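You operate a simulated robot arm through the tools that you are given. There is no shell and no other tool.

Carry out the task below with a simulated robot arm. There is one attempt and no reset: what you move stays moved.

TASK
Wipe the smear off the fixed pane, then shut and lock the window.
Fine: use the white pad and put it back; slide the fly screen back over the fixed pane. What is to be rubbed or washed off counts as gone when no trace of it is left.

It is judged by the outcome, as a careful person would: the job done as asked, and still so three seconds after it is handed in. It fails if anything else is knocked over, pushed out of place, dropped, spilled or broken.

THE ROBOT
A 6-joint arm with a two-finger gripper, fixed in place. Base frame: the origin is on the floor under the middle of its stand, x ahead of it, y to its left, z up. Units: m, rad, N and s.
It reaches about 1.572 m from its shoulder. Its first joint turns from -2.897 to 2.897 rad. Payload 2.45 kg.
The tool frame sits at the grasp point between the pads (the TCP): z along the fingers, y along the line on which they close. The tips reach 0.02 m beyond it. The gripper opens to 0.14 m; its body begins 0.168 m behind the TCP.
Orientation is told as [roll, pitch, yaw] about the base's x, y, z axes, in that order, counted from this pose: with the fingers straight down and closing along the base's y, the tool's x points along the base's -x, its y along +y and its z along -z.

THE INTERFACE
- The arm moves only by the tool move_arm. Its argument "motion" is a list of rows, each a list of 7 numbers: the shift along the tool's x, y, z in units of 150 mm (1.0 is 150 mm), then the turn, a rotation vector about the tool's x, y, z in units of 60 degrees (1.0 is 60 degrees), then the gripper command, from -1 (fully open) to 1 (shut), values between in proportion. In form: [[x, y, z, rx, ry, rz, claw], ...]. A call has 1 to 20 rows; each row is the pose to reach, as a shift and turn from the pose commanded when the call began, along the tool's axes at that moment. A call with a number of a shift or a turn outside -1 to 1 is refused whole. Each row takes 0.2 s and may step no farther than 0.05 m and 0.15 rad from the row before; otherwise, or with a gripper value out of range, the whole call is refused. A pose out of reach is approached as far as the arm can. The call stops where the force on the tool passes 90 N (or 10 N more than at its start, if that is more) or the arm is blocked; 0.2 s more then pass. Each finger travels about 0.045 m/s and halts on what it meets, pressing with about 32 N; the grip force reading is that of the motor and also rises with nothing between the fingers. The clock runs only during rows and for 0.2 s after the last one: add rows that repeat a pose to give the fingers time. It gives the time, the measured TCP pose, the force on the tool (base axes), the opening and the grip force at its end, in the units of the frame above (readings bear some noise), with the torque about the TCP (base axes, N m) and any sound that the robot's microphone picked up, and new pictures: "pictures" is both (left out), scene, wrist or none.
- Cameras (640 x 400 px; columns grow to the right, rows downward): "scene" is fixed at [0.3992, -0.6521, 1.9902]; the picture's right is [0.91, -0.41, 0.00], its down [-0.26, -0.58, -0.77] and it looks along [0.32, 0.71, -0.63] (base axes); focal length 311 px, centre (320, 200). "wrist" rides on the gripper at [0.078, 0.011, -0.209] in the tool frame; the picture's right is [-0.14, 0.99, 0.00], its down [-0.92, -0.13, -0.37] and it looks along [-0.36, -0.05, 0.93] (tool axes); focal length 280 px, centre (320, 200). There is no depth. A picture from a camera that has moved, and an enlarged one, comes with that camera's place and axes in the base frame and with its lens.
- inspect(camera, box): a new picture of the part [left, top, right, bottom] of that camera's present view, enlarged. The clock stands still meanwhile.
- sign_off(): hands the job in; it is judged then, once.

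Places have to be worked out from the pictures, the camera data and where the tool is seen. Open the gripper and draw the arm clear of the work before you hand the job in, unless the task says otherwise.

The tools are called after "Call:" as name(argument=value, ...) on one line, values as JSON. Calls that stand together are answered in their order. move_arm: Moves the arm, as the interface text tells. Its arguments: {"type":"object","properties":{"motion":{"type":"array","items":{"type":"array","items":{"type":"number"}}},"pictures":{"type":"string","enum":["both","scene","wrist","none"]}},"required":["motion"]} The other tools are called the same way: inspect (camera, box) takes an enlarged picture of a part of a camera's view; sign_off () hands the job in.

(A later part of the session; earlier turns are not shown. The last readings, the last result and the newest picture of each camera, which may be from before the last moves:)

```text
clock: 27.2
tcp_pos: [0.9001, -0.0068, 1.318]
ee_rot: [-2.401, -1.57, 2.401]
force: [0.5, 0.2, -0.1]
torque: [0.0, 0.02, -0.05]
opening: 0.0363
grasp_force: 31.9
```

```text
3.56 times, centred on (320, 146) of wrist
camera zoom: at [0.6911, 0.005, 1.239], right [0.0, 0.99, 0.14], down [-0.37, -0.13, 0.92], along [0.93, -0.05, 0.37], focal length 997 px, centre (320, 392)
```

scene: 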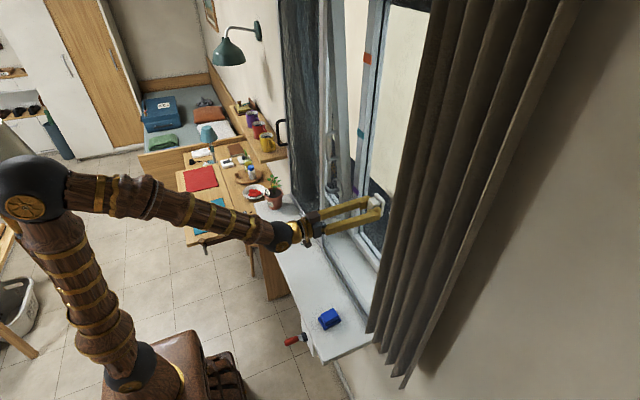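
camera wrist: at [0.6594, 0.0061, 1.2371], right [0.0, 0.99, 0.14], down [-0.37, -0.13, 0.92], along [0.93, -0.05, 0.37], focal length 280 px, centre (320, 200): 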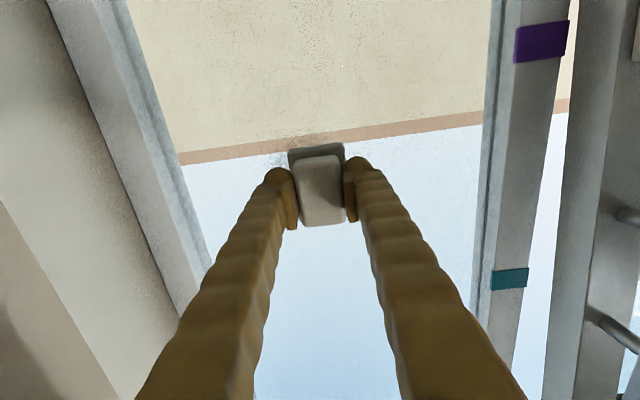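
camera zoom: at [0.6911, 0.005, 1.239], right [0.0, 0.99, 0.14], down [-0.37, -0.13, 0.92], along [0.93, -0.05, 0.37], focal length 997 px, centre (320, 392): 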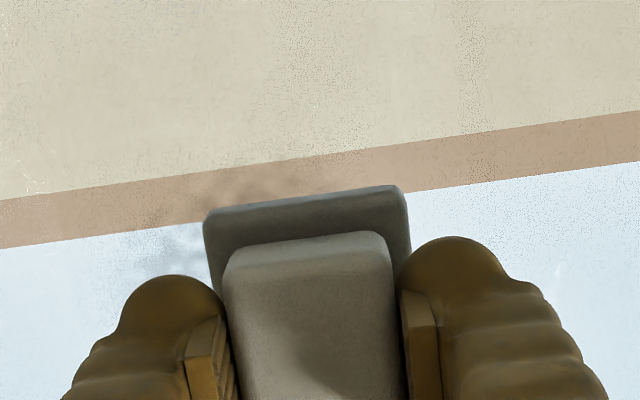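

Not touching yet; the smear is still a bit beyond the pad face. I keep advancing in small steps.

Call:
move_arm(motion=[[0, 0, 0.013, 0, 0, 0, 1], [0, 0, 0.027, 0, 0, 0, 1]], pictures="none")

Call:
move_arm(motion=[[0, 0, 0.013, 0, 0, 0, 1], [0, 0, 0.027, 0, 0, 0, 1]], pictures="none")

```text
clock: 27.8
tcp_pos: [0.9048, -0.0062, 1.3184]
ee_rot: [-1.681, -1.572, 1.678]
force: [-0.6, -0.2, -0.3]
torque: [0.03, -0.02, -0.01]
opening: 0.0365
grasp_force: 32.3
```

```text
clock: 28.4
tcp_pos: [0.9086, -0.0061, 1.3182]
ee_rot: [-0.988, -1.572, 0.99]
force: [-0.5, -0.3, 0.0]
torque: [0.01, 0.01, -0.02]
opening: 0.0364
grasp_force: 32.3
```

Still free at TCP x=0.909 (pad face about 0.95). I continue.

Call:
move_arm(motion=[[0, 0, 0.013, 0, 0, 0, 1], [0, 0, 0.027, 0, 0, 0, 1]], pictures="none")

Call:
move_arm(motion=[[0, 0, 0.013, 0, 0, 0, 1], [0, 0, 0.027, 0, 0, 0, 1]], pictures="wrist")

```text
clock: 29.0
tcp_pos: [0.9114, -0.0064, 1.3184]
ee_rot: [-2.044, -1.572, 2.045]
force: [0.1, 0.0, -0.9]
torque: [-0.02, -0.03, -0.03]
opening: 0.0366
grasp_force: 32.1
```

```text
clock: 29.6
tcp_pos: [0.9174, -0.0062, 1.3198]
ee_rot: [-2.664, -1.57, 2.662]
force: [-0.5, 0.0, -0.5]
torque: [0.01, 0.03, -0.01]
opening: 0.0366
grasp_force: 32.0
camera wrist: at [0.7069, 0.0052, 1.2395], right [0.0, 0.99, 0.14], down [-0.37, -0.13, 0.92], along [0.93, -0.05, 0.37], focal length 280 px, centre (320, 200)
```

wrist: 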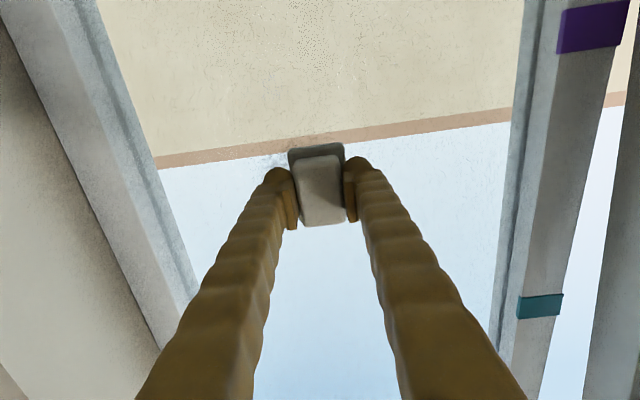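

Still no force at x=0.917. I continue in 4 mm increments.

Call:
move_arm(motion=[[0, 0, 0.013, 0, 0, 0, 1], [0, 0, 0.027, 0, 0, 0, 1]], pictures="none")

Call:
move_arm(motion=[[0, 0, 0.013, 0, 0, 0, 1], [0, 0, 0.027, 0, 0, 0, 1]], pictures="none")

Call:
inspect(camera="scene", box=[340, 165, 436, 225])

```text
clock: 30.2
tcp_pos: [0.9194, -0.0064, 1.3202]
ee_rot: [-1.796, -1.571, 1.796]
force: [-54.5, 5.0, -4.8]
torque: [0.01, 0.06, 0.12]
opening: 0.0365
grasp_force: 32.5
```

```text
clock: 30.8
tcp_pos: [0.9236, -0.0051, 1.3196]
ee_rot: [-2.874, -1.57, 2.876]
force: [-53.1, 5.8, 0.0]
torque: [-0.03, -0.02, 0.14]
opening: 0.0365
grasp_force: 31.5
```

```text
6.67 times, centred on (388, 195) of scene
camera zoom: at [0.3992, -0.6521, 1.9902], right [0.91, -0.41, 0.0], down [-0.26, -0.58, -0.77], along [0.32, 0.71, -0.63], focal length 2072 px, centre (-133, 233)
```

zoom: 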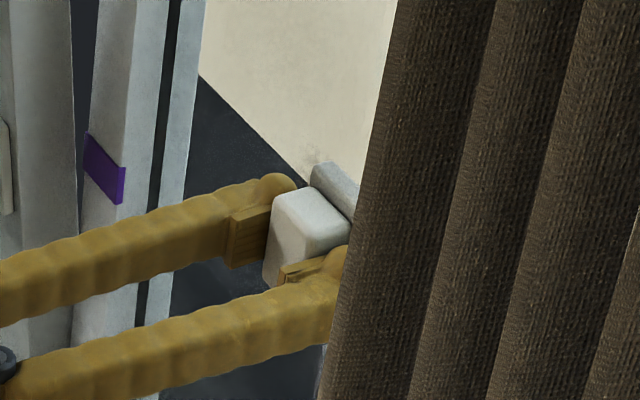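

Contact: about 54 N, and the pad seems to have slid a few mm back in the grip during the last step. The glass is at x≈0.959. I'll ease back to a lighter pressure.

Call:
move_arm(motion=[[0, 0, -0.013, 0, 0, 0, 1], [0, 0, -0.013, 0, 0, 0, 1]], pictures="none")

```text
clock: 31.4
tcp_pos: [0.9236, -0.0068, 1.3177]
ee_rot: [-2.758, -1.571, 2.758]
force: [0.4, -0.2, -1.0]
torque: [0.03, 0.03, -0.01]
opening: 0.0367
grasp_force: 32.3
```

Free again after backing 2 mm. I press forward 1 mm to find a moderate force.

Call:
move_arm(motion=[[0, 0, 0.0067, 0, 0, 0, 1], [0, 0, 0.0067, 0, 0, 0, 1]], pictures="none")

```text
clock: 32.0
tcp_pos: [0.9226, -0.0072, 1.3185]
ee_rot: [-2.54, -1.57, 2.542]
force: [-12.5, -2.3, -0.5]
torque: [0.0, -0.01, -0.02]
opening: 0.0364
grasp_force: 32.0
```

About 12 N of pressure now. I start wiping with horizontal strokes along y, first at this height.

Call:
move_arm(motion=[[0, -0.12, 0, 0, 0, 0, 1], [0, -0.24, 0, 0, 0, 0, 1], [0, -0.36, 0, 0, 0, 0, 1], [0, -0.467, 0, 0, 0, 0, 1], [0, -0.467, 0, 0, 0, 0, 1]], pictures="none")

Call:
move_arm(motion=[[0, 0.12, 0, 0, 0, 0, 1], [0, 0.24, 0, 0, 0, 0, 1], [0, 0.36, 0, 0, 0, 0, 1], [0, 0.48, 0, 0, 0, 0, 1], [0, 0.6, 0, 0, 0, 0, 1], [0, 0.72, 0, 0, 0, 0, 1], [0, 0.8, 0, 0, 0, 0, 1]], pictures="both")

```text
clock: 33.2
tcp_pos: [0.9234, -0.0756, 1.3183]
ee_rot: [2.502, -1.572, -2.503]
force: [0.5, 0.8, -0.4]
torque: [-0.01, 0.0, -0.03]
opening: 0.0364
grasp_force: 31.9
```

```text
clock: 34.8
tcp_pos: [0.9227, 0.0444, 1.3184]
ee_rot: [-2.209, -1.569, 2.209]
force: [-0.2, 0.1, -1.0]
torque: [-0.02, 0.0, 0.0]
opening: 0.0367
grasp_force: 32.1
camera wrist: at [0.7133, 0.0559, 1.2383], right [0.0, 0.99, 0.14], down [-0.37, -0.13, 0.92], along [0.93, -0.05, 0.37], focal length 280 px, centre (320, 200)
```

scene: 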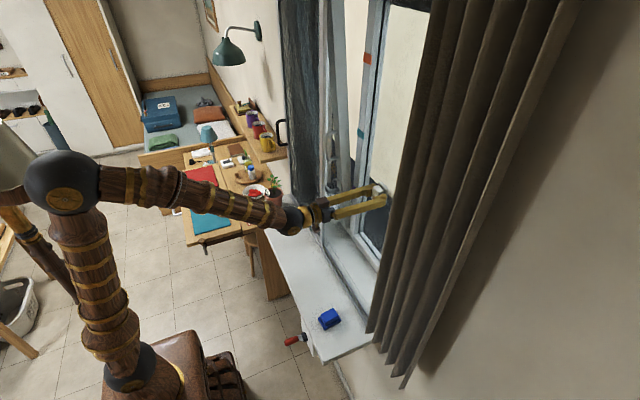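
wrist: 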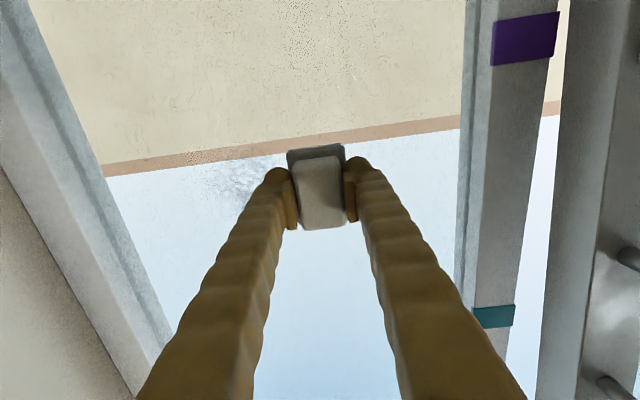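

Contact was lost during the stroke (0 N at the ends), so more pressure is needed. I'll check what the smear looks like now.

Call:
inspect(camera="wrist", box=[160, 110, 320, 210])

Call:
inspect(camera="scene", box=[340, 165, 436, 225])

```text
4.00 times, centred on (240, 160) of wrist
camera zoom: at [0.7133, 0.0559, 1.2383], right [0.0, 0.99, 0.14], down [-0.37, -0.13, 0.92], along [0.93, -0.05, 0.37], focal length 1122 px, centre (640, 360)
```

zoom: 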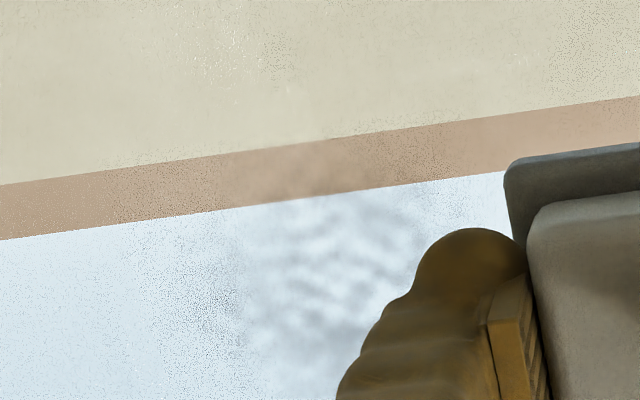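

```text
6.67 times, centred on (388, 195) of scene
camera zoom: at [0.3992, -0.6521, 1.9902], right [0.91, -0.41, 0.0], down [-0.26, -0.58, -0.77], along [0.32, 0.71, -0.63], focal length 2072 px, centre (-133, 233)
```

zoom: 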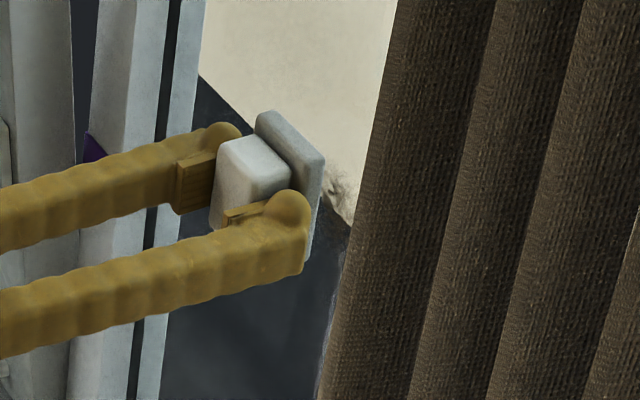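

The smear is largely still there, centred near (0.96, −0.015, 1.305). I press about 1.3 mm further in and read the force.

Call:
move_arm(motion=[[0, 0, 0.006, 0, 0, 0, 1], [0, 0, 0.0107, 0, 0, 0, 1]], pictures="none")

```text
clock: 35.4
tcp_pos: [0.9228, 0.0442, 1.317]
ee_rot: [-1.096, -1.571, 1.097]
force: [-42.0, -1.3, -2.1]
torque: [-0.01, -0.01, -0.08]
opening: 0.0365
grasp_force: 31.7
```

42 N here; I'll stroke slowly toward −y and watch the force along the way.

Call:
move_arm(motion=[[0, -0.1, 0, 0, 0, 0, 1], [0, -0.2, 0, 0, 0, 0, 1], [0, -0.3, 0, 0, 0, 0, 1]], pictures="none")

Call:
move_arm(motion=[[0, -0.1, 0, 0, 0, 0, 1], [0, -0.2, 0, 0, 0, 0, 1], [0, -0.3, 0, 0, 0, 0, 1], [0, -0.4, 0, 0, 0, 0, 1], [0, -0.55, 0, 0, 0, 0, 1]], pictures="none")

```text
clock: 36.2
tcp_pos: [0.9258, -0.0013, 1.3177]
ee_rot: [-2.663, -1.569, 2.663]
force: [-46.3, 29.0, -0.1]
torque: [-0.11, 0.01, 0.83]
opening: 0.0367
grasp_force: 31.7
```

```text
clock: 37.4
tcp_pos: [0.9236, -0.0842, 1.319]
ee_rot: [-1.941, -1.571, 1.94]
force: [0.6, -0.2, -0.2]
torque: [0.02, 0.0, 0.0]
opening: 0.0363
grasp_force: 31.8
```

Force fell to zero again at y=−0.084, so the pad is slipping back a little in the grip until its base meets the fingertips. I press in again here.

Call:
move_arm(motion=[[0, 0, 0.006, 0, 0, 0, 1], [0, 0, 0.0107, 0, 0, 0, 1]], pictures="none")

Call:
inspect(camera="wrist", box=[240, 120, 400, 220])

```text
clock: 38.0
tcp_pos: [0.9236, -0.0834, 1.3199]
ee_rot: [-2.4, -1.57, 2.4]
force: [-77.4, 0.7, -0.1]
torque: [-0.01, 0.01, 0.04]
opening: 0.0362
grasp_force: 32.2
```

```text
4.00 times, centred on (320, 170) of wrist
camera zoom: at [0.7149, -0.0719, 1.24], right [0.0, 0.99, 0.14], down [-0.37, -0.13, 0.92], along [0.93, -0.05, 0.37], focal length 1122 px, centre (320, 320)
```

zoom: 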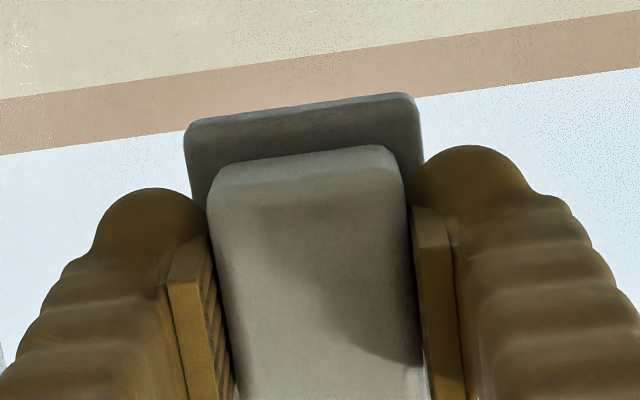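

Now the base is backed by the fingertips (77 N). I ease off 0.9 mm to about 35 N and then stroke along +y.

Call:
move_arm(motion=[[0, 0, -0.006, 0, 0, 0, 1], [0, 0, -0.006, 0, 0, 0, 1]], pictures="none")

Call:
move_arm(motion=[[0, 0.1, 0, 0, 0, 0, 1], [0, 0.2, 0, 0, 0, 0, 1], [0, 0.3, 0, 0, 0, 0, 1], [0, 0.4, 0, 0, 0, 0, 1]], pictures="none")

Call:
move_arm(motion=[[0, 0.1, 0, 0, 0, 0, 1], [0, 0.2, 0, 0, 0, 0, 1], [0, 0.3, 0, 0, 0, 0, 1], [0, 0.45, 0, 0, 0, 0, 1]], pictures="wrist")

```text
clock: 38.6
tcp_pos: [0.9243, -0.0837, 1.3191]
ee_rot: [-2.646, -1.569, 2.646]
force: [-65.4, 3.5, -1.5]
torque: [0.0, 0.05, 0.09]
opening: 0.0366
grasp_force: 32.0
```

```text
clock: 39.6
tcp_pos: [0.9241, -0.0235, 1.318]
ee_rot: [-2.87, -1.569, 2.869]
force: [-48.7, -30.3, 1.6]
torque: [0.07, -0.02, -0.77]
opening: 0.0365
grasp_force: 32.1
```

```text
clock: 40.6
tcp_pos: [0.9241, 0.0451, 1.3188]
ee_rot: [-2.375, -1.567, 2.376]
force: [-39.2, -20.7, 0.1]
torque: [0.11, -0.02, -0.59]
opening: 0.0366
grasp_force: 32.5
camera wrist: at [0.715, 0.0565, 1.2397], right [0.0, 0.99, 0.14], down [-0.37, -0.13, 0.92], along [0.93, -0.05, 0.37], focal length 280 px, centre (320, 200)
```

wrist: 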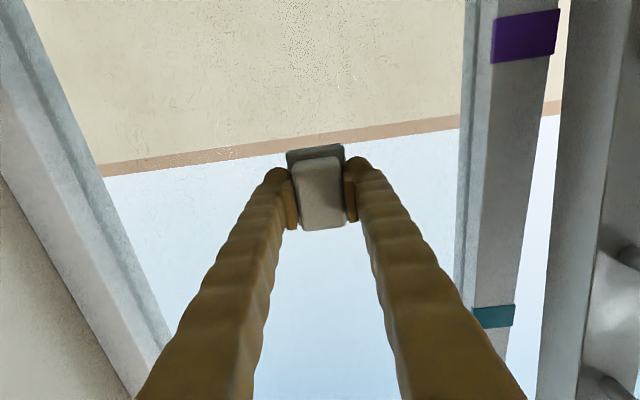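

The stroke kept contact (39–49 N) and the smear is nearly invisible in that band. Next I lift off, go 35 mm higher, press again and stroke back to −y.

Call:
move_arm(motion=[[0, 0, -0.02, 0, 0, 0, 1], [-0.12, 0, -0.02, 0, 0, 0, 1], [-0.233, 0, -0.02, 0, 0, 0, 1], [-0.233, 0, 0, 0, 0, 0, 1], [-0.233, -0.1, 0, 0, 0, 0, 1], [-0.233, -0.2, 0, 0, 0, 0, 1], [-0.233, -0.3, 0, 0, 0, 0, 1], [-0.233, -0.4, 0, 0, 0, 0, 1], [-0.233, -0.5, 0, 0, 0, 0, 1]], pictures="none")

Call:
move_arm(motion=[[0, -0.1, 0, 0, 0, 0, 1], [0, -0.2, 0, 0, 0, 0, 1], [0, -0.3, 0, 0, 0, 0, 1], [0, -0.37, 0, 0, 0, 0, 1], [0, -0.37, 0, 0, 0, 0, 1]], pictures="wrist")

```text
clock: 42.6
tcp_pos: [0.9231, -0.0301, 1.3545]
ee_rot: [-2.161, -1.569, 2.163]
force: [-49.8, 31.7, -0.4]
torque: [-0.01, 0.01, 0.72]
opening: 0.0362
grasp_force: 32.4
```

```text
clock: 43.2
tcp_pos: [0.9244, -0.0588, 1.3548]
ee_rot: [-2.209, -1.569, 2.213]
force: [-32.7, 8.6, 4.1]
torque: [-0.02, -0.08, 0.1]
opening: 0.0367
grasp_force: 31.9
stopped in row 3: the force on the tool passed its limit at 92 N (the readings are from after the stop); the commanded pose is now the measured one
camera wrist: at [0.715, -0.0481, 1.2746], right [0.0, 0.99, 0.14], down [-0.37, -0.13, 0.92], along [0.93, -0.05, 0.37], focal length 280 px, centre (320, 200)
```

wrist: 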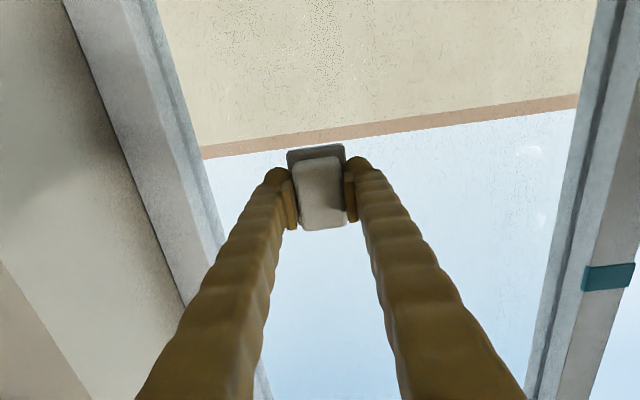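

A 92 N stop at y≈−0.059; the top band is covered well past the smear. I lift off, drop 72 mm to z≈1.283, and press in again lightly.

Call:
move_arm(motion=[[0, 0, -0.02, 0, 0, 0, 1], [0.16, 0, -0.02, 0, 0, 0, 1], [0.32, 0, -0.02, 0, 0, 0, 1], [0.48, 0, -0.02, 0, 0, 0, 1], [0.48, -0.1, -0.02, 0, 0, 0, 1], [0.48, -0.1, 0, 0, 0, 0, 1], [0.48, -0.1, 0, 0, 0, 0, 1]], pictures="wrist")

```text
clock: 44.9
tcp_pos: [0.924, -0.0746, 1.2815]
ee_rot: [-1.504, -1.57, 1.505]
force: [-52.6, 1.7, -3.2]
torque: [0.0, 0.0, -0.02]
opening: 0.0364
grasp_force: 32.0
camera wrist: at [0.7149, -0.0631, 1.2018], right [0.0, 0.99, 0.14], down [-0.37, -0.13, 0.92], along [0.93, -0.05, 0.37], focal length 280 px, centre (320, 200)
```

wrist: 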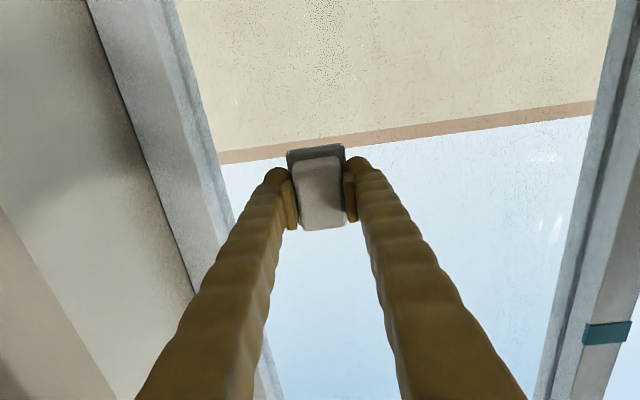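

52 N at the low band's left end; I stroke along +y (force should fall as it goes).

Call:
move_arm(motion=[[0, 0.1, 0, 0, 0, 0, 1], [0, 0.2, 0, 0, 0, 0, 1], [0, 0.3, 0, 0, 0, 0, 1], [0, 0.4, 0, 0, 0, 0, 1]], pictures="none")

Call:
move_arm(motion=[[0, 0.1, 0, 0, 0, 0, 1], [0, 0.2, 0, 0, 0, 0, 1], [0, 0.3, 0, 0, 0, 0, 1], [0, 0.4, 0, 0, 0, 0, 1]], pictures="none")

```text
clock: 45.9
tcp_pos: [0.924, -0.0139, 1.2826]
ee_rot: [-2.464, -1.568, 2.466]
force: [-38.4, -23.1, 2.1]
torque: [0.04, 0.03, -0.72]
opening: 0.0365
grasp_force: 32.5
```

```text
clock: 46.9
tcp_pos: [0.9242, 0.0445, 1.2807]
ee_rot: [-2.768, -1.57, 2.769]
force: [-45.7, -27.1, -1.2]
torque: [0.11, 0.02, -0.67]
opening: 0.0364
grasp_force: 32.2
```

Good, steady contact. I'll make one more overlapping pass at z≈1.30 toward −y, then one at z≈1.335 toward +y.

Call:
move_arm(motion=[[0, 0, -0.02, 0, 0, 0, 1], [-0.12, 0, -0.02, 0, 0, 0, 1], [-0.12, 0, -0.001, 0, 0, 0, 1], [-0.12, -0.1, -0.001, 0, 0, 0, 1], [-0.12, -0.2, -0.002, 0, 0, 0, 1], [-0.12, -0.3, -0.002, 0, 0, 0, 1], [-0.12, -0.4, -0.003, 0, 0, 0, 1], [-0.12, -0.5, -0.004, 0, 0, 0, 1], [-0.12, -0.6, -0.005, 0, 0, 0, 1], [-0.12, -0.7, -0.006, 0, 0, 0, 1], [-0.12, -0.8, -0.006, 0, 0, 0, 1]], pictures="none")

Call:
move_arm(motion=[[0, 0, -0.02, 0, 0, 0, 1], [-0.12, 0, -0.02, 0, 0, 0, 1], [-0.24, 0, -0.02, 0, 0, 0, 1], [-0.24, 0, 0.001, 0, 0, 0, 1], [-0.24, 0.1, 0.001, 0, 0, 0, 1], [-0.24, 0.2, 0.002, 0, 0, 0, 1], [-0.24, 0.3, 0.002, 0, 0, 0, 1], [-0.24, 0.4, 0.003, 0, 0, 0, 1], [-0.24, 0.5, 0.004, 0, 0, 0, 1], [-0.24, 0.6, 0.005, 0, 0, 0, 1], [-0.24, 0.7, 0.006, 0, 0, 0, 1], [-0.24, 0.8, 0.006, 0, 0, 0, 1]], pictures="none")

```text
clock: 49.2
tcp_pos: [0.924, -0.0767, 1.2991]
ee_rot: [-2.331, -1.569, 2.329]
force: [-19.1, 8.9, -0.4]
torque: [-0.07, 0.01, 0.21]
opening: 0.0366
grasp_force: 31.8
```

```text
clock: 51.9
tcp_pos: [0.9257, 0.0454, 1.3355]
ee_rot: [-2.199, -1.57, 2.202]
force: [-36.7, -21.2, -1.4]
torque: [0.07, 0.06, -0.58]
opening: 0.0364
grasp_force: 32.0
```

Both passes kept contact. I now retreat 100 mm straight back to look at the glass.

Call:
move_arm(motion=[[0, 0, -0.05, 0, 0, 0, 1], [0, 0, -0.25, 0, 0, 0, 1], [0, 0, -0.5, 0, 0, 0, 1], [0, 0, -0.75, 0, 0, 0, 1], [0, 0, -1.0, 0, 0, 0, 1], [0, 0, -1.0, 0, 0, 0, 1]], pictures="both")

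Call:
inspect(camera="wrist", box=[160, 50, 400, 200])

Call:
inspect(camera="scene", box=[340, 145, 436, 205])

```text
clock: 53.2
tcp_pos: [0.7758, 0.0439, 1.3374]
ee_rot: [-1.99, -1.568, 1.99]
force: [-0.4, 0.3, -0.1]
torque: [0.01, 0.02, 0.02]
opening: 0.0364
grasp_force: 32.2
camera wrist: at [0.5669, 0.0559, 1.2574], right [0.0, 0.99, 0.14], down [-0.37, -0.13, 0.92], along [0.93, -0.05, 0.37], focal length 280 px, centre (320, 200)
```

scene: 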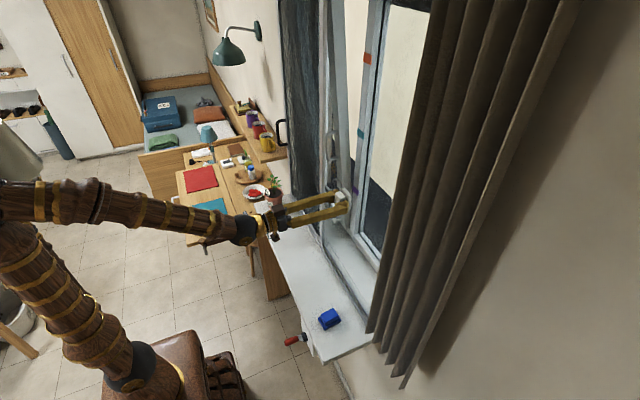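
wrist: 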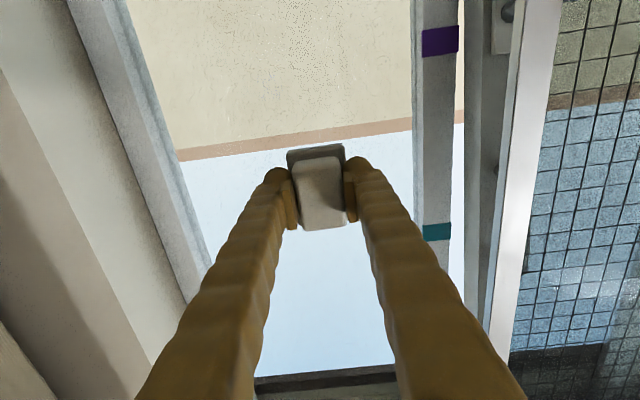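

```text
2.67 times, centred on (280, 125) of wrist
camera zoom: at [0.5669, 0.0559, 1.2574], right [0.0, 0.99, 0.14], down [-0.37, -0.13, 0.92], along [0.93, -0.05, 0.37], focal length 748 px, centre (427, 400)
```

zoom: 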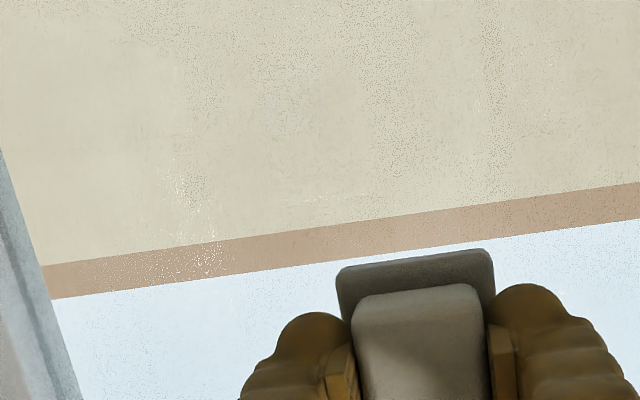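

```text
6.67 times, centred on (388, 175) of scene
camera zoom: at [0.3992, -0.6521, 1.9902], right [0.91, -0.41, 0.0], down [-0.26, -0.58, -0.77], along [0.32, 0.71, -0.63], focal length 2072 px, centre (-133, 367)
```

zoom: 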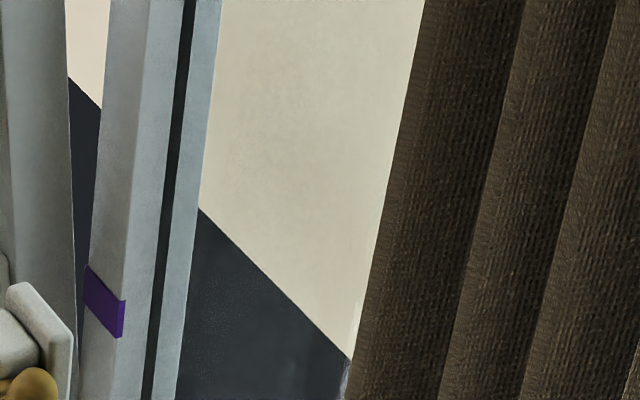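

Scene view shows the glass clean where the smear was. I'll move to y=0 and draw back a little before pitching down through the aligned pose in-plane.

Call:
move_arm(motion=[[0, -0.1, -0.1, 0, 0, 0, 1], [0, -0.2, -0.2, 0, 0, 0, 1], [0, -0.293, -0.3, 0, 0, 0, 1], [0, -0.293, -0.3, 0, 0, 0, 1]], pictures="none")

Call:
move_arm(motion=[[0, 0, -0.1, 0, 0.1, 0, 1], [0, 0, -0.2, 0, 0.2, 0, 1], [0, 0, -0.3, 0, 0.3, 0, 1], [0, 0, -0.4, 0, 0.4, 0, 1], [0, 0, -0.5, 0, 0.5, 0, 1], [0, 0, -0.6, 0, 0.6, 0, 1], [0, 0, -0.7, 0, 0.7, 0, 1], [0, 0, -0.7, 0, 0.8, 0, 1], [0, 0, -0.7, 0, 0.9, 0, 1], [0, 0, -0.7, 0, 0.9, 0, 1]], pictures="both")

Call:
inspect(camera="wrist", box=[230, 180, 440, 330])

```text
clock: 54.2
tcp_pos: [0.73, -0.0011, 1.3365]
ee_rot: [-1.887, -1.568, 1.888]
force: [0.7, 0.1, -1.4]
torque: [-0.02, 0.05, 0.03]
opening: 0.0367
grasp_force: 31.5
```

```text
clock: 56.5
tcp_pos: [0.6248, 0.0002, 1.3349]
ee_rot: [-0.001, -0.629, 0.003]
force: [0.8, -0.8, -0.9]
torque: [-0.01, -0.01, -0.04]
opening: 0.0367
grasp_force: 31.8
camera wrist: at [0.4385, 0.0119, 1.4572], right [0.11, 0.99, 0.08], down [0.53, -0.13, 0.84], along [0.84, -0.05, -0.54], focal length 280 px, centre (320, 200)
```

scene: 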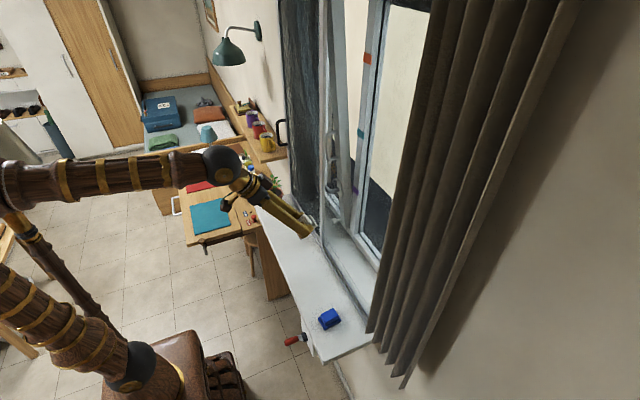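
wrist: 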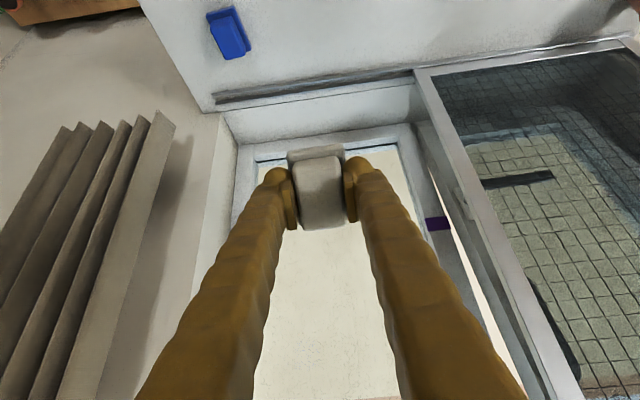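

```text
2.67 times, centred on (335, 255) of wrist
camera zoom: at [0.4385, 0.0119, 1.4572], right [0.11, 0.99, 0.08], down [0.53, -0.13, 0.84], along [0.84, -0.05, -0.54], focal length 748 px, centre (280, 53)
```

zoom: 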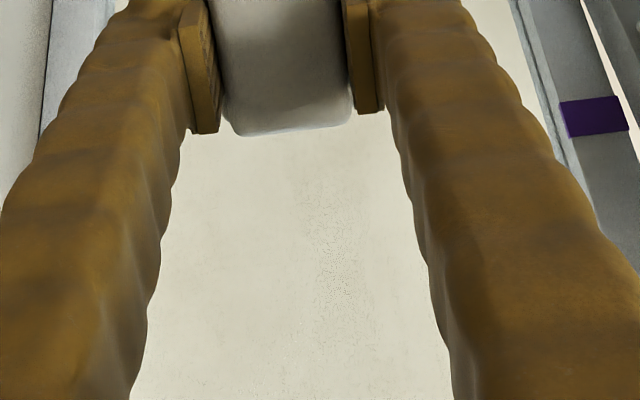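

The smear location looks clean from this angle too. Now I take the pad back above its place: vertical, yaw 0.088, at (0.666, 0.073, 1.185).

Call:
move_arm(motion=[[0.046, 0.061, 0.121, -0.003, 0.075, -0.01, 1], [0.092, 0.122, 0.243, -0.007, 0.15, -0.02, 1], [0.138, 0.183, 0.364, -0.01, 0.225, -0.03, 1], [0.184, 0.244, 0.485, -0.013, 0.3, -0.041, 1], [0.229, 0.304, 0.606, -0.017, 0.375, -0.051, 1], [0.275, 0.365, 0.728, -0.02, 0.45, -0.061, 1], [0.321, 0.426, 0.849, -0.023, 0.525, -0.071, 1], [0.367, 0.487, 0.97, -0.0265, 0.6006, -0.0813, 1], [0.367, 0.487, 0.97, -0.0265, 0.6006, -0.0813, 1]], pictures="wrist")

```text
clock: 58.5
tcp_pos: [0.6677, 0.0735, 1.1857]
ee_rot: [-0.003, 0.003, 0.089]
force: [0.0, 0.5, -0.1]
torque: [-0.01, 0.03, 0.02]
opening: 0.0365
grasp_force: 31.6
camera wrist: at [0.5888, 0.0784, 1.3926], right [0.05, 1.0, 0.0], down [0.93, -0.04, 0.37], along [0.37, -0.02, -0.93], focal length 280 px, centre (320, 200)
```

wrist: 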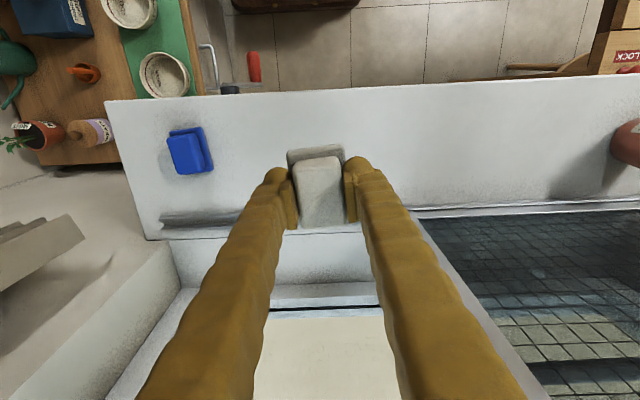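

Right above its place. I lower 150 mm, then another 45 mm.

Call:
move_arm(motion=[[0.005, 0, 0.25, 0, 0, 0, 1], [0.007, 0, 0.5, 0, 0, 0, 1], [0.007, 0, 0.75, 0, 0, 0, 1], [0.007, 0, 1.0, 0, 0, 0, 1], [0.007, 0, 1.0, 0, 0, 0, 1]], pictures="none")

Call:
move_arm(motion=[[0, 0, 0.1, 0, 0, 0, 1], [0, 0, 0.2, 0, 0, 0, 1], [0, 0, 0.27, 0, 0, 0, 1], [0, 0, 0.3, 0, 0, 0, 1], [0, 0, 0.3, 0, 0, 0, 1]], pictures="none")

```text
clock: 59.6
tcp_pos: [0.6641, 0.0738, 1.0335]
ee_rot: [-0.003, 0.0, 0.089]
force: [-0.2, -0.3, -0.6]
torque: [-0.02, 0.02, 0.0]
opening: 0.0366
grasp_force: 31.7
```

```text
clock: 60.9
tcp_pos: [0.6657, 0.074, 0.9906]
ee_rot: [-0.002, 0.0, 0.089]
force: [-0.1, 0.2, -0.5]
torque: [0.04, 0.01, 0.0]
opening: 0.0365
grasp_force: 32.1
```

At z=0.9906 with no contact. I step down 1.5 mm at a time until the pad's base touches the sill.

Call:
move_arm(motion=[[0, 0, 0.01, 0, 0, 0, 1], [0, 0, 0.02, 0, 0, 0, 1], [0, 0, 0.027, 0, 0, 0, 1]], pictures="none")

Call:
inspect(camera="scene", box=[276, 255, 340, 295])

```text
clock: 61.6
tcp_pos: [0.666, 0.0733, 0.9856]
ee_rot: [-0.001, 0.0, 0.089]
force: [0.1, 0.3, -0.7]
torque: [0.02, -0.01, -0.02]
opening: 0.0365
grasp_force: 32.2
```

```text
10.00 times, centred on (308, 275) of scene
camera zoom: at [0.3992, -0.6521, 1.9902], right [0.91, -0.41, 0.0], down [-0.26, -0.58, -0.77], along [0.32, 0.71, -0.63], focal length 3108 px, centre (440, -550)
```

zoom: 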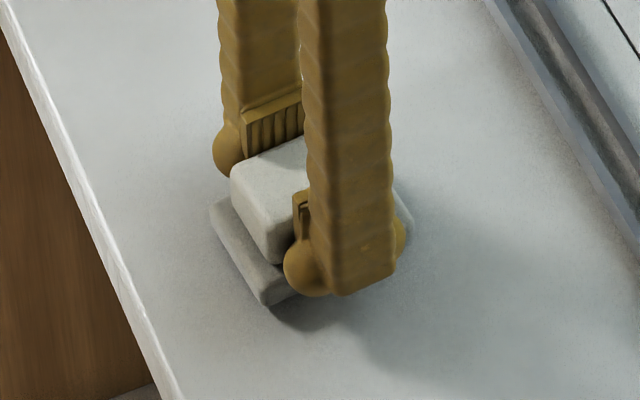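

Just a shade above the sill. Two more millimetres down.

Call:
move_arm(motion=[[0, 0, 0.007, 0, 0, 0, 1], [0, 0, 0.014, 0, 0, 0, 1]], pictures="none")

```text
clock: 62.2
tcp_pos: [0.6652, 0.0734, 0.9838]
ee_rot: [-0.001, 0.001, 0.089]
force: [-1.2, -0.2, -0.1]
torque: [0.0, 0.0, -0.03]
opening: 0.0363
grasp_force: 32.3
```

Call:
move_arm(motion=[[0, 0, 0.007, 0, 0, 0, 1], [0, 0, 0.01, 0, 0, 0, 1]], pictures="none")

```text
clock: 62.9
tcp_pos: [0.6651, 0.0736, 0.9835]
ee_rot: [-0.003, 0.0, 0.09]
force: [-2.9, 0.4, 15.3]
torque: [0.06, 0.05, 0.01]
opening: 0.0362
grasp_force: 32.1
```

The base is on the sill (15 N). I open the fingers and then rise.

Call:
move_arm(motion=[[0, 0, 0, 0, 0, 0, 0.2], [0, 0, 0, 0, 0, 0, -0.3], [0, 0, 0, 0, 0, 0, -0.5], [0, 0, 0, 0, 0, 0, -0.5], [0, 0, 0, 0, 0, 0, -0.5]], pictures="none")

Call:
move_arm(motion=[[0, 0, -0.1, 0, 0, 0, -0.5], [0, 0, -0.3, 0, 0, 0, -0.5], [0, 0, -0.55, 0, 0, 0, -0.5], [0, 0, -0.8, 0, 0, 0, -0.5], [0, 0, -1.0, 0, 0, 0, -0.5], [0, 0, -1.0, 0, 0, 0, -0.5]], pictures="both")

Call:
inspect(camera="scene", box=[260, 230, 356, 290])

```text
clock: 64.0
tcp_pos: [0.6651, 0.0733, 0.9828]
ee_rot: [-0.001, -0.001, 0.09]
force: [0.2, 0.1, 0.1]
torque: [0.03, 0.01, -0.01]
opening: 0.105
grasp_force: 0.1
```

```text
clock: 65.5
tcp_pos: [0.6637, 0.0739, 1.1333]
ee_rot: [-0.002, 0.0, 0.088]
force: [-0.8, 1.2, -0.3]
torque: [0.01, -0.01, 0.01]
opening: 0.1052
grasp_force: 0.0
camera wrist: at [0.5851, 0.0781, 1.3421], right [0.05, 1.0, 0.0], down [0.93, -0.04, 0.37], along [0.37, -0.02, -0.93], focal length 280 px, centre (320, 200)
```

scene: 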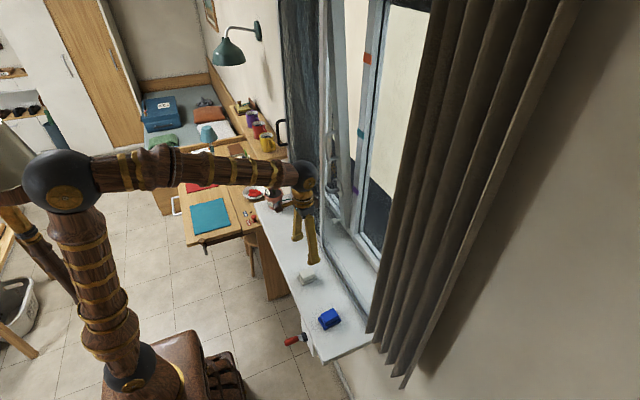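
wrist: 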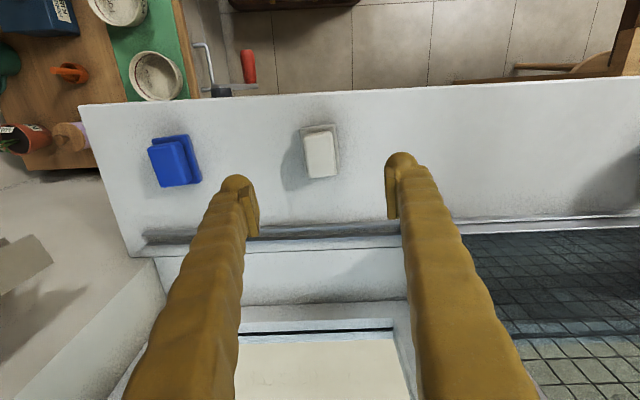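

```text
6.67 times, centred on (308, 260) of scene
camera zoom: at [0.3992, -0.6521, 1.9902], right [0.91, -0.41, 0.0], down [-0.26, -0.58, -0.77], along [0.32, 0.71, -0.63], focal length 2072 px, centre (400, -200)
```

zoom: 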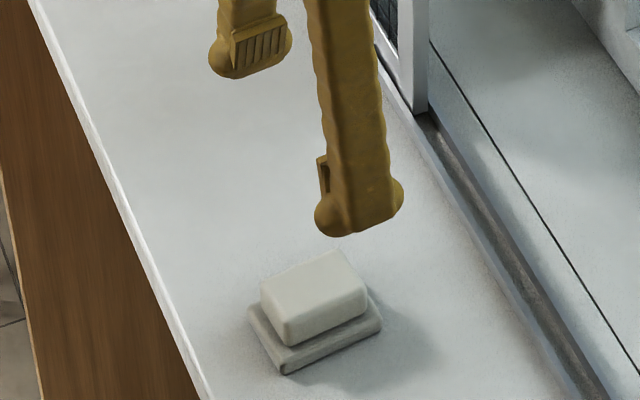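

The pad is back exactly in its place. Next I need a good look at the sash and the glass, so I rise and draw back.

Call:
move_arm(motion=[[0.2, 0, -0.2, 0, 0, 0, -0.5], [0.4, 0, -0.4, 0, 0, 0, -0.5], [0.6, 0, -0.6, 0, 0, 0, -0.5], [0.8, 0, -0.8, 0, 0, 0, -0.5], [1.0, 0, -1.0, 0, 0, 0, -0.5]], pictures="none")

Call:
move_arm(motion=[[0.08, 0.12, -0.125, 0, -0.12, 0.01, -0.5], [0.16, 0.24, -0.25, 0, -0.24, 0.02, -0.5], [0.24, 0.36, -0.375, 0, -0.36, 0.03, -0.5], [0.32, 0.48, -0.5, 0, -0.48, 0.04, -0.5], [0.4, 0.6, -0.625, 0, -0.6, 0.05, -0.5], [0.48, 0.72, -0.75, 0, -0.72, 0.06, -0.5], [0.56, 0.84, -0.875, 0, -0.84, 0.07, -0.5], [0.6, 0.96, -1.0, 0, -0.92, 0.08, -0.5], [0.6, 0.96, -1.0, 0, -0.92, 0.08, -0.5]], pictures="both")

```text
clock: 66.7
tcp_pos: [0.5151, 0.0586, 1.2818]
ee_rot: [-0.002, 0.002, 0.09]
force: [-0.2, 1.0, 0.5]
torque: [0.0, 0.05, 0.02]
opening: 0.105
grasp_force: 0.0
```

```text
clock: 68.7
tcp_pos: [0.4113, 0.1967, 1.4336]
ee_rot: [0.063, -0.961, -0.037]
force: [-0.9, -0.3, -0.1]
torque: [-0.02, 0.0, 0.0]
opening: 0.105
grasp_force: 0.0
camera wrist: at [0.196, 0.2022, 1.4878], right [0.06, 0.99, 0.15], down [0.23, -0.16, 0.96], along [0.97, -0.02, -0.23], focal length 280 px, centre (320, 200)
```

scene: 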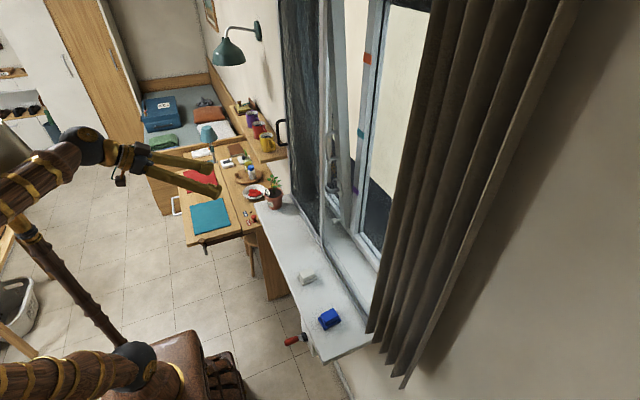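
wrist: 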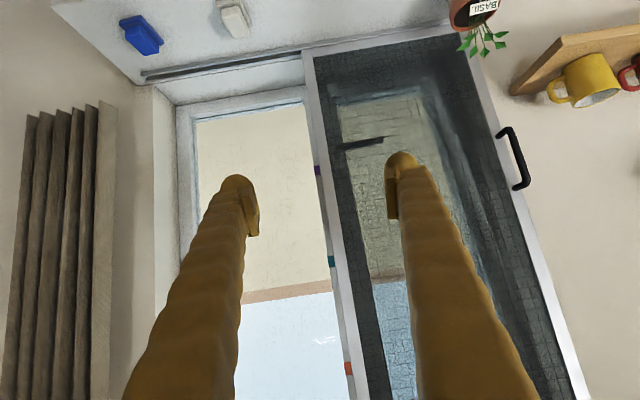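

The pane reads clean from here. I enlarge the pane and the screen/sash area.

Call:
inspect(camera="wrist", box=[180, 90, 350, 200])

Call:
inspect(camera="wrist", box=[300, 40, 540, 190])

Call:
inspect(camera="scene", box=[310, 100, 390, 240])

Call:
inspect(camera="scene", box=[270, 0, 430, 100])

```text
3.64 times, centred on (265, 145) of wrist
camera zoom: at [0.196, 0.2022, 1.4878], right [0.06, 0.99, 0.15], down [0.23, -0.16, 0.96], along [0.97, -0.02, -0.23], focal length 1020 px, centre (520, 400)
```

zoom: 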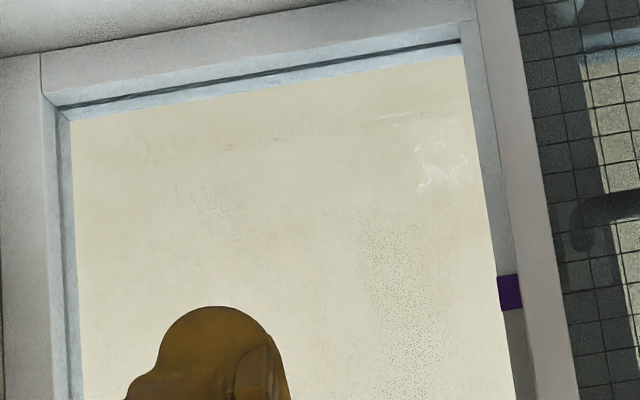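

```text
2.67 times, centred on (420, 115) of wrist
camera zoom: at [0.196, 0.2022, 1.4878], right [0.06, 0.99, 0.15], down [0.23, -0.16, 0.96], along [0.97, -0.02, -0.23], focal length 748 px, centre (53, 427)
```

zoom: 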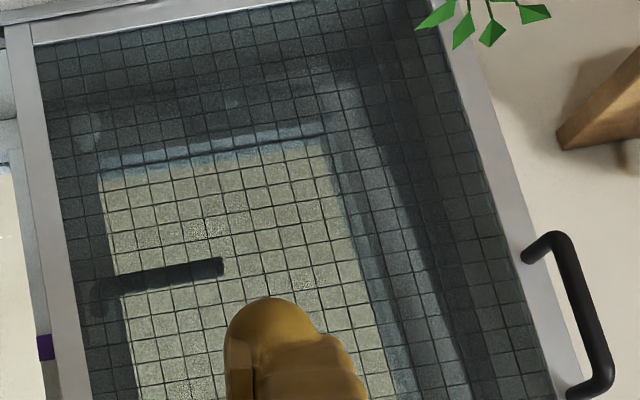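

```text
2.86 times, centred on (350, 170) of scene
camera zoom: at [0.3992, -0.6521, 1.9902], right [0.91, -0.41, 0.0], down [-0.26, -0.58, -0.77], along [0.32, 0.71, -0.63], focal length 888 px, centre (234, 286)
```

zoom: 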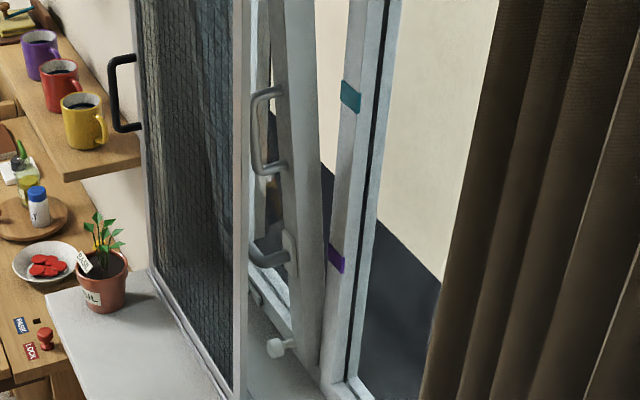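

```text
4.00 times, centred on (350, 50) of scene
camera zoom: at [0.3992, -0.6521, 1.9902], right [0.91, -0.41, 0.0], down [-0.26, -0.58, -0.77], along [0.32, 0.71, -0.63], focal length 1243 px, centre (200, 800)
```

zoom: 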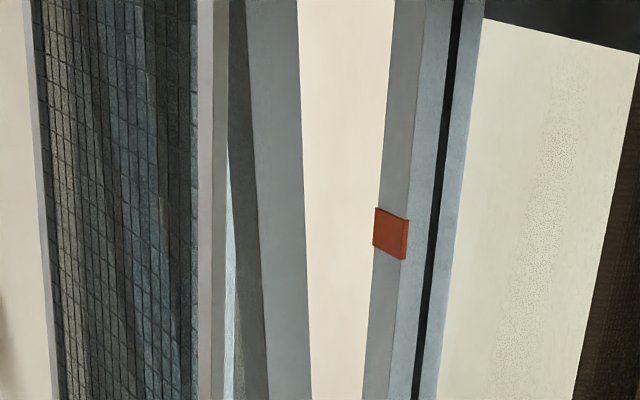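

The glass looks clean apart from faint glints that I want to check from straight on. I'll move the camera across to face the smear's spot squarely.

Call:
move_arm(motion=[[0, -0.25, 0, 0, 0, 0, -0.5], [0, -0.5, 0, 0, 0, 0, -0.5], [0, -0.75, 0, 0, 0, 0, -0.5], [0, -1.0, 0, 0, 0, 0, -0.5]], pictures="none")

Call:
move_arm(motion=[[0, -0.2, 0.1, 0, 0, 0, -1], [0, -0.4, 0.2, 0, 0, 0, -1], [0, -0.6, 0.3, 0, 0, 0, -1], [0, -0.6, 0.3, 0, 0, 0, -1]], pictures="wrist")

Call:
inspect(camera="wrist", box=[230, 130, 400, 240])

```text
clock: 69.8
tcp_pos: [0.4106, 0.0832, 1.4294]
ee_rot: [0.063, -0.961, 0.062]
force: [-0.6, -0.6, 1.0]
torque: [-0.05, 0.01, -0.06]
opening: 0.105
grasp_force: 0.1
stopped in row 4: the arm was blocked; the commanded pose is now the measured one
```

```text
clock: 70.8
tcp_pos: [0.4584, -0.0003, 1.3995]
ee_rot: [0.063, -0.96, 0.063]
force: [-0.6, 0.7, -0.7]
torque: [0.03, 0.02, -0.01]
opening: 0.14
grasp_force: 0.0
camera wrist: at [0.2423, -0.0159, 1.4546], right [-0.03, 0.99, 0.15], down [0.24, -0.14, 0.96], along [0.97, 0.07, -0.23], focal length 280 px, centre (320, 200)
```

wrist: 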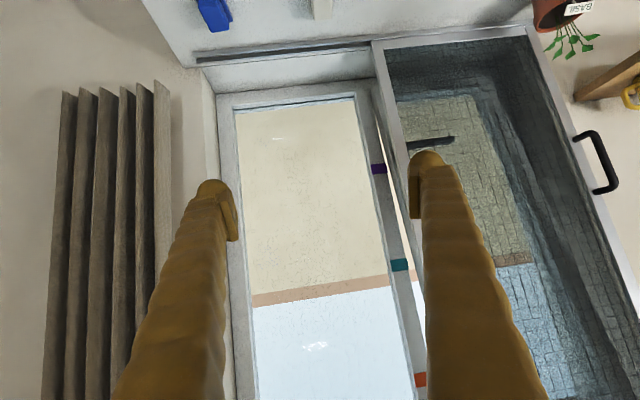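

```text
3.64 times, centred on (315, 185) of wrist
camera zoom: at [0.2423, -0.0159, 1.4546], right [-0.03, 0.99, 0.15], down [0.24, -0.14, 0.96], along [0.97, 0.07, -0.23], focal length 1020 px, centre (338, 254)
```

zoom: 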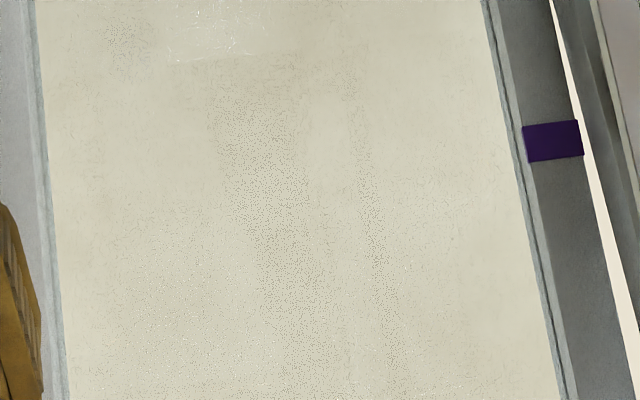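

No trace of the dark smear. I'll look closer at the faint bright patches near the lower pane, to be sure they are only glints.

Call:
inspect(camera="wrist", box=[240, 100, 368, 180])

Call:
inspect(camera="wrist", box=[240, 280, 420, 392])

Call:
inspect(camera="wrist", box=[360, 20, 640, 195])

```text
5.00 times, centred on (304, 140) of wrist
camera zoom: at [0.2423, -0.0159, 1.4546], right [-0.03, 0.99, 0.15], down [0.24, -0.14, 0.96], along [0.97, 0.07, -0.23], focal length 1402 px, centre (400, 500)
```

zoom: 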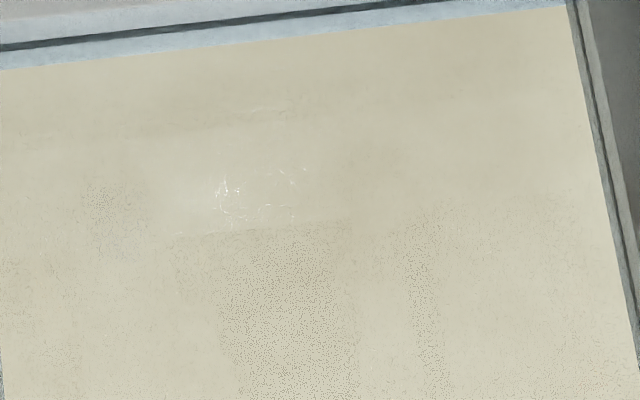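

```text
3.56 times, centred on (330, 336) of wrist
camera zoom: at [0.2423, -0.0159, 1.4546], right [-0.03, 0.99, 0.15], down [0.24, -0.14, 0.96], along [0.97, 0.07, -0.23], focal length 997 px, centre (284, -284)
```

zoom: 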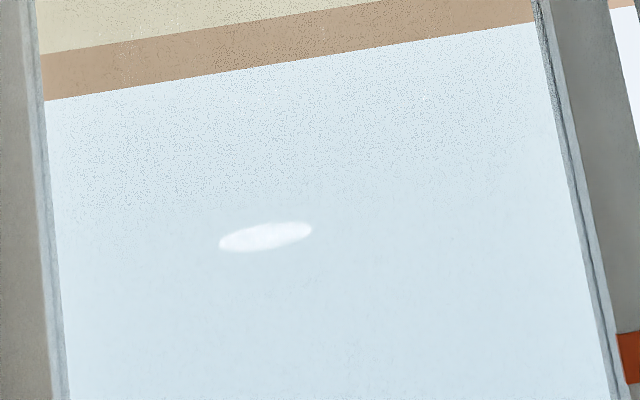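

```text
2.29 times, centred on (500, 108) of wrist
camera zoom: at [0.2423, -0.0159, 1.4546], right [-0.03, 0.99, 0.15], down [0.24, -0.14, 0.96], along [0.97, 0.07, -0.23], focal length 641 px, centre (-91, 411)
```

zoom: 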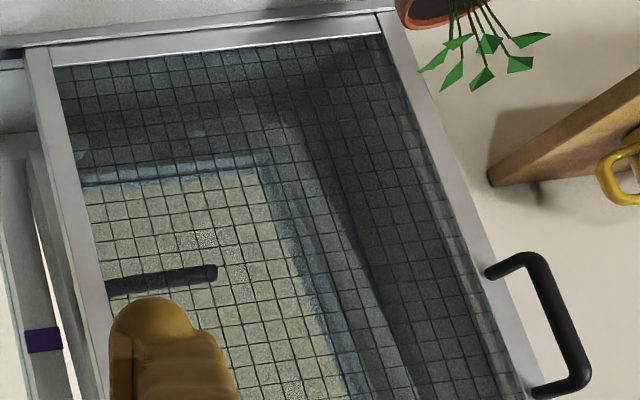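

The bright ellipse is just a reflection; the pane is clean. Before going on, the "arm was blocked" note worries me, so I check the surroundings at the left of the scene for something near the elbow.

Call:
inspect(camera="scene", box=[0, 100, 240, 400])

Call:
inspect(camera="scene", box=[0, 60, 160, 220])

```text
1.33 times, centred on (120, 250) of scene
camera zoom: at [0.3992, -0.6521, 1.9902], right [0.91, -0.41, 0.0], down [-0.26, -0.58, -0.77], along [0.32, 0.71, -0.63], focal length 414 px, centre (587, 133)
```

zoom: 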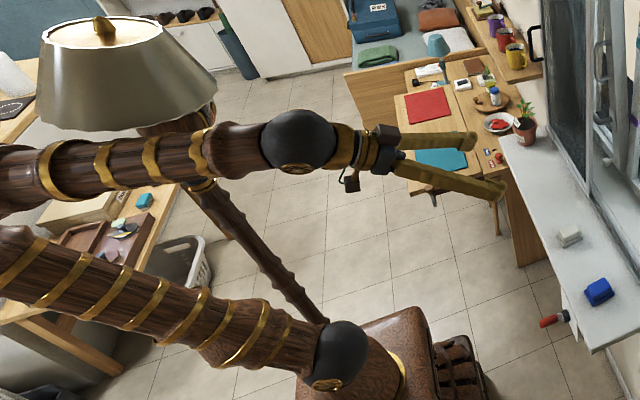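

```text
2.50 times, centred on (80, 140) of scene
camera zoom: at [0.3992, -0.6521, 1.9902], right [0.91, -0.41, 0.0], down [-0.26, -0.58, -0.77], along [0.32, 0.71, -0.63], focal length 777 px, centre (920, 350)
```

zoom: 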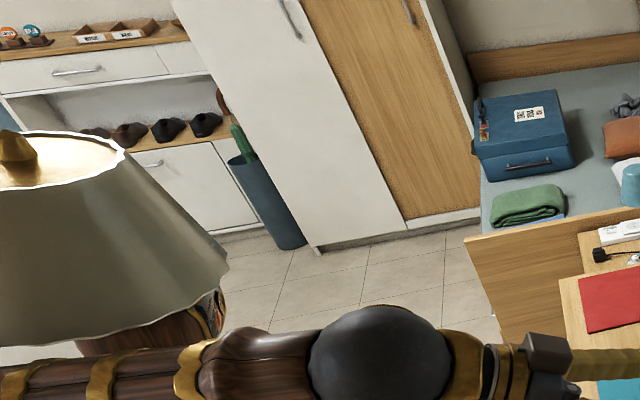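

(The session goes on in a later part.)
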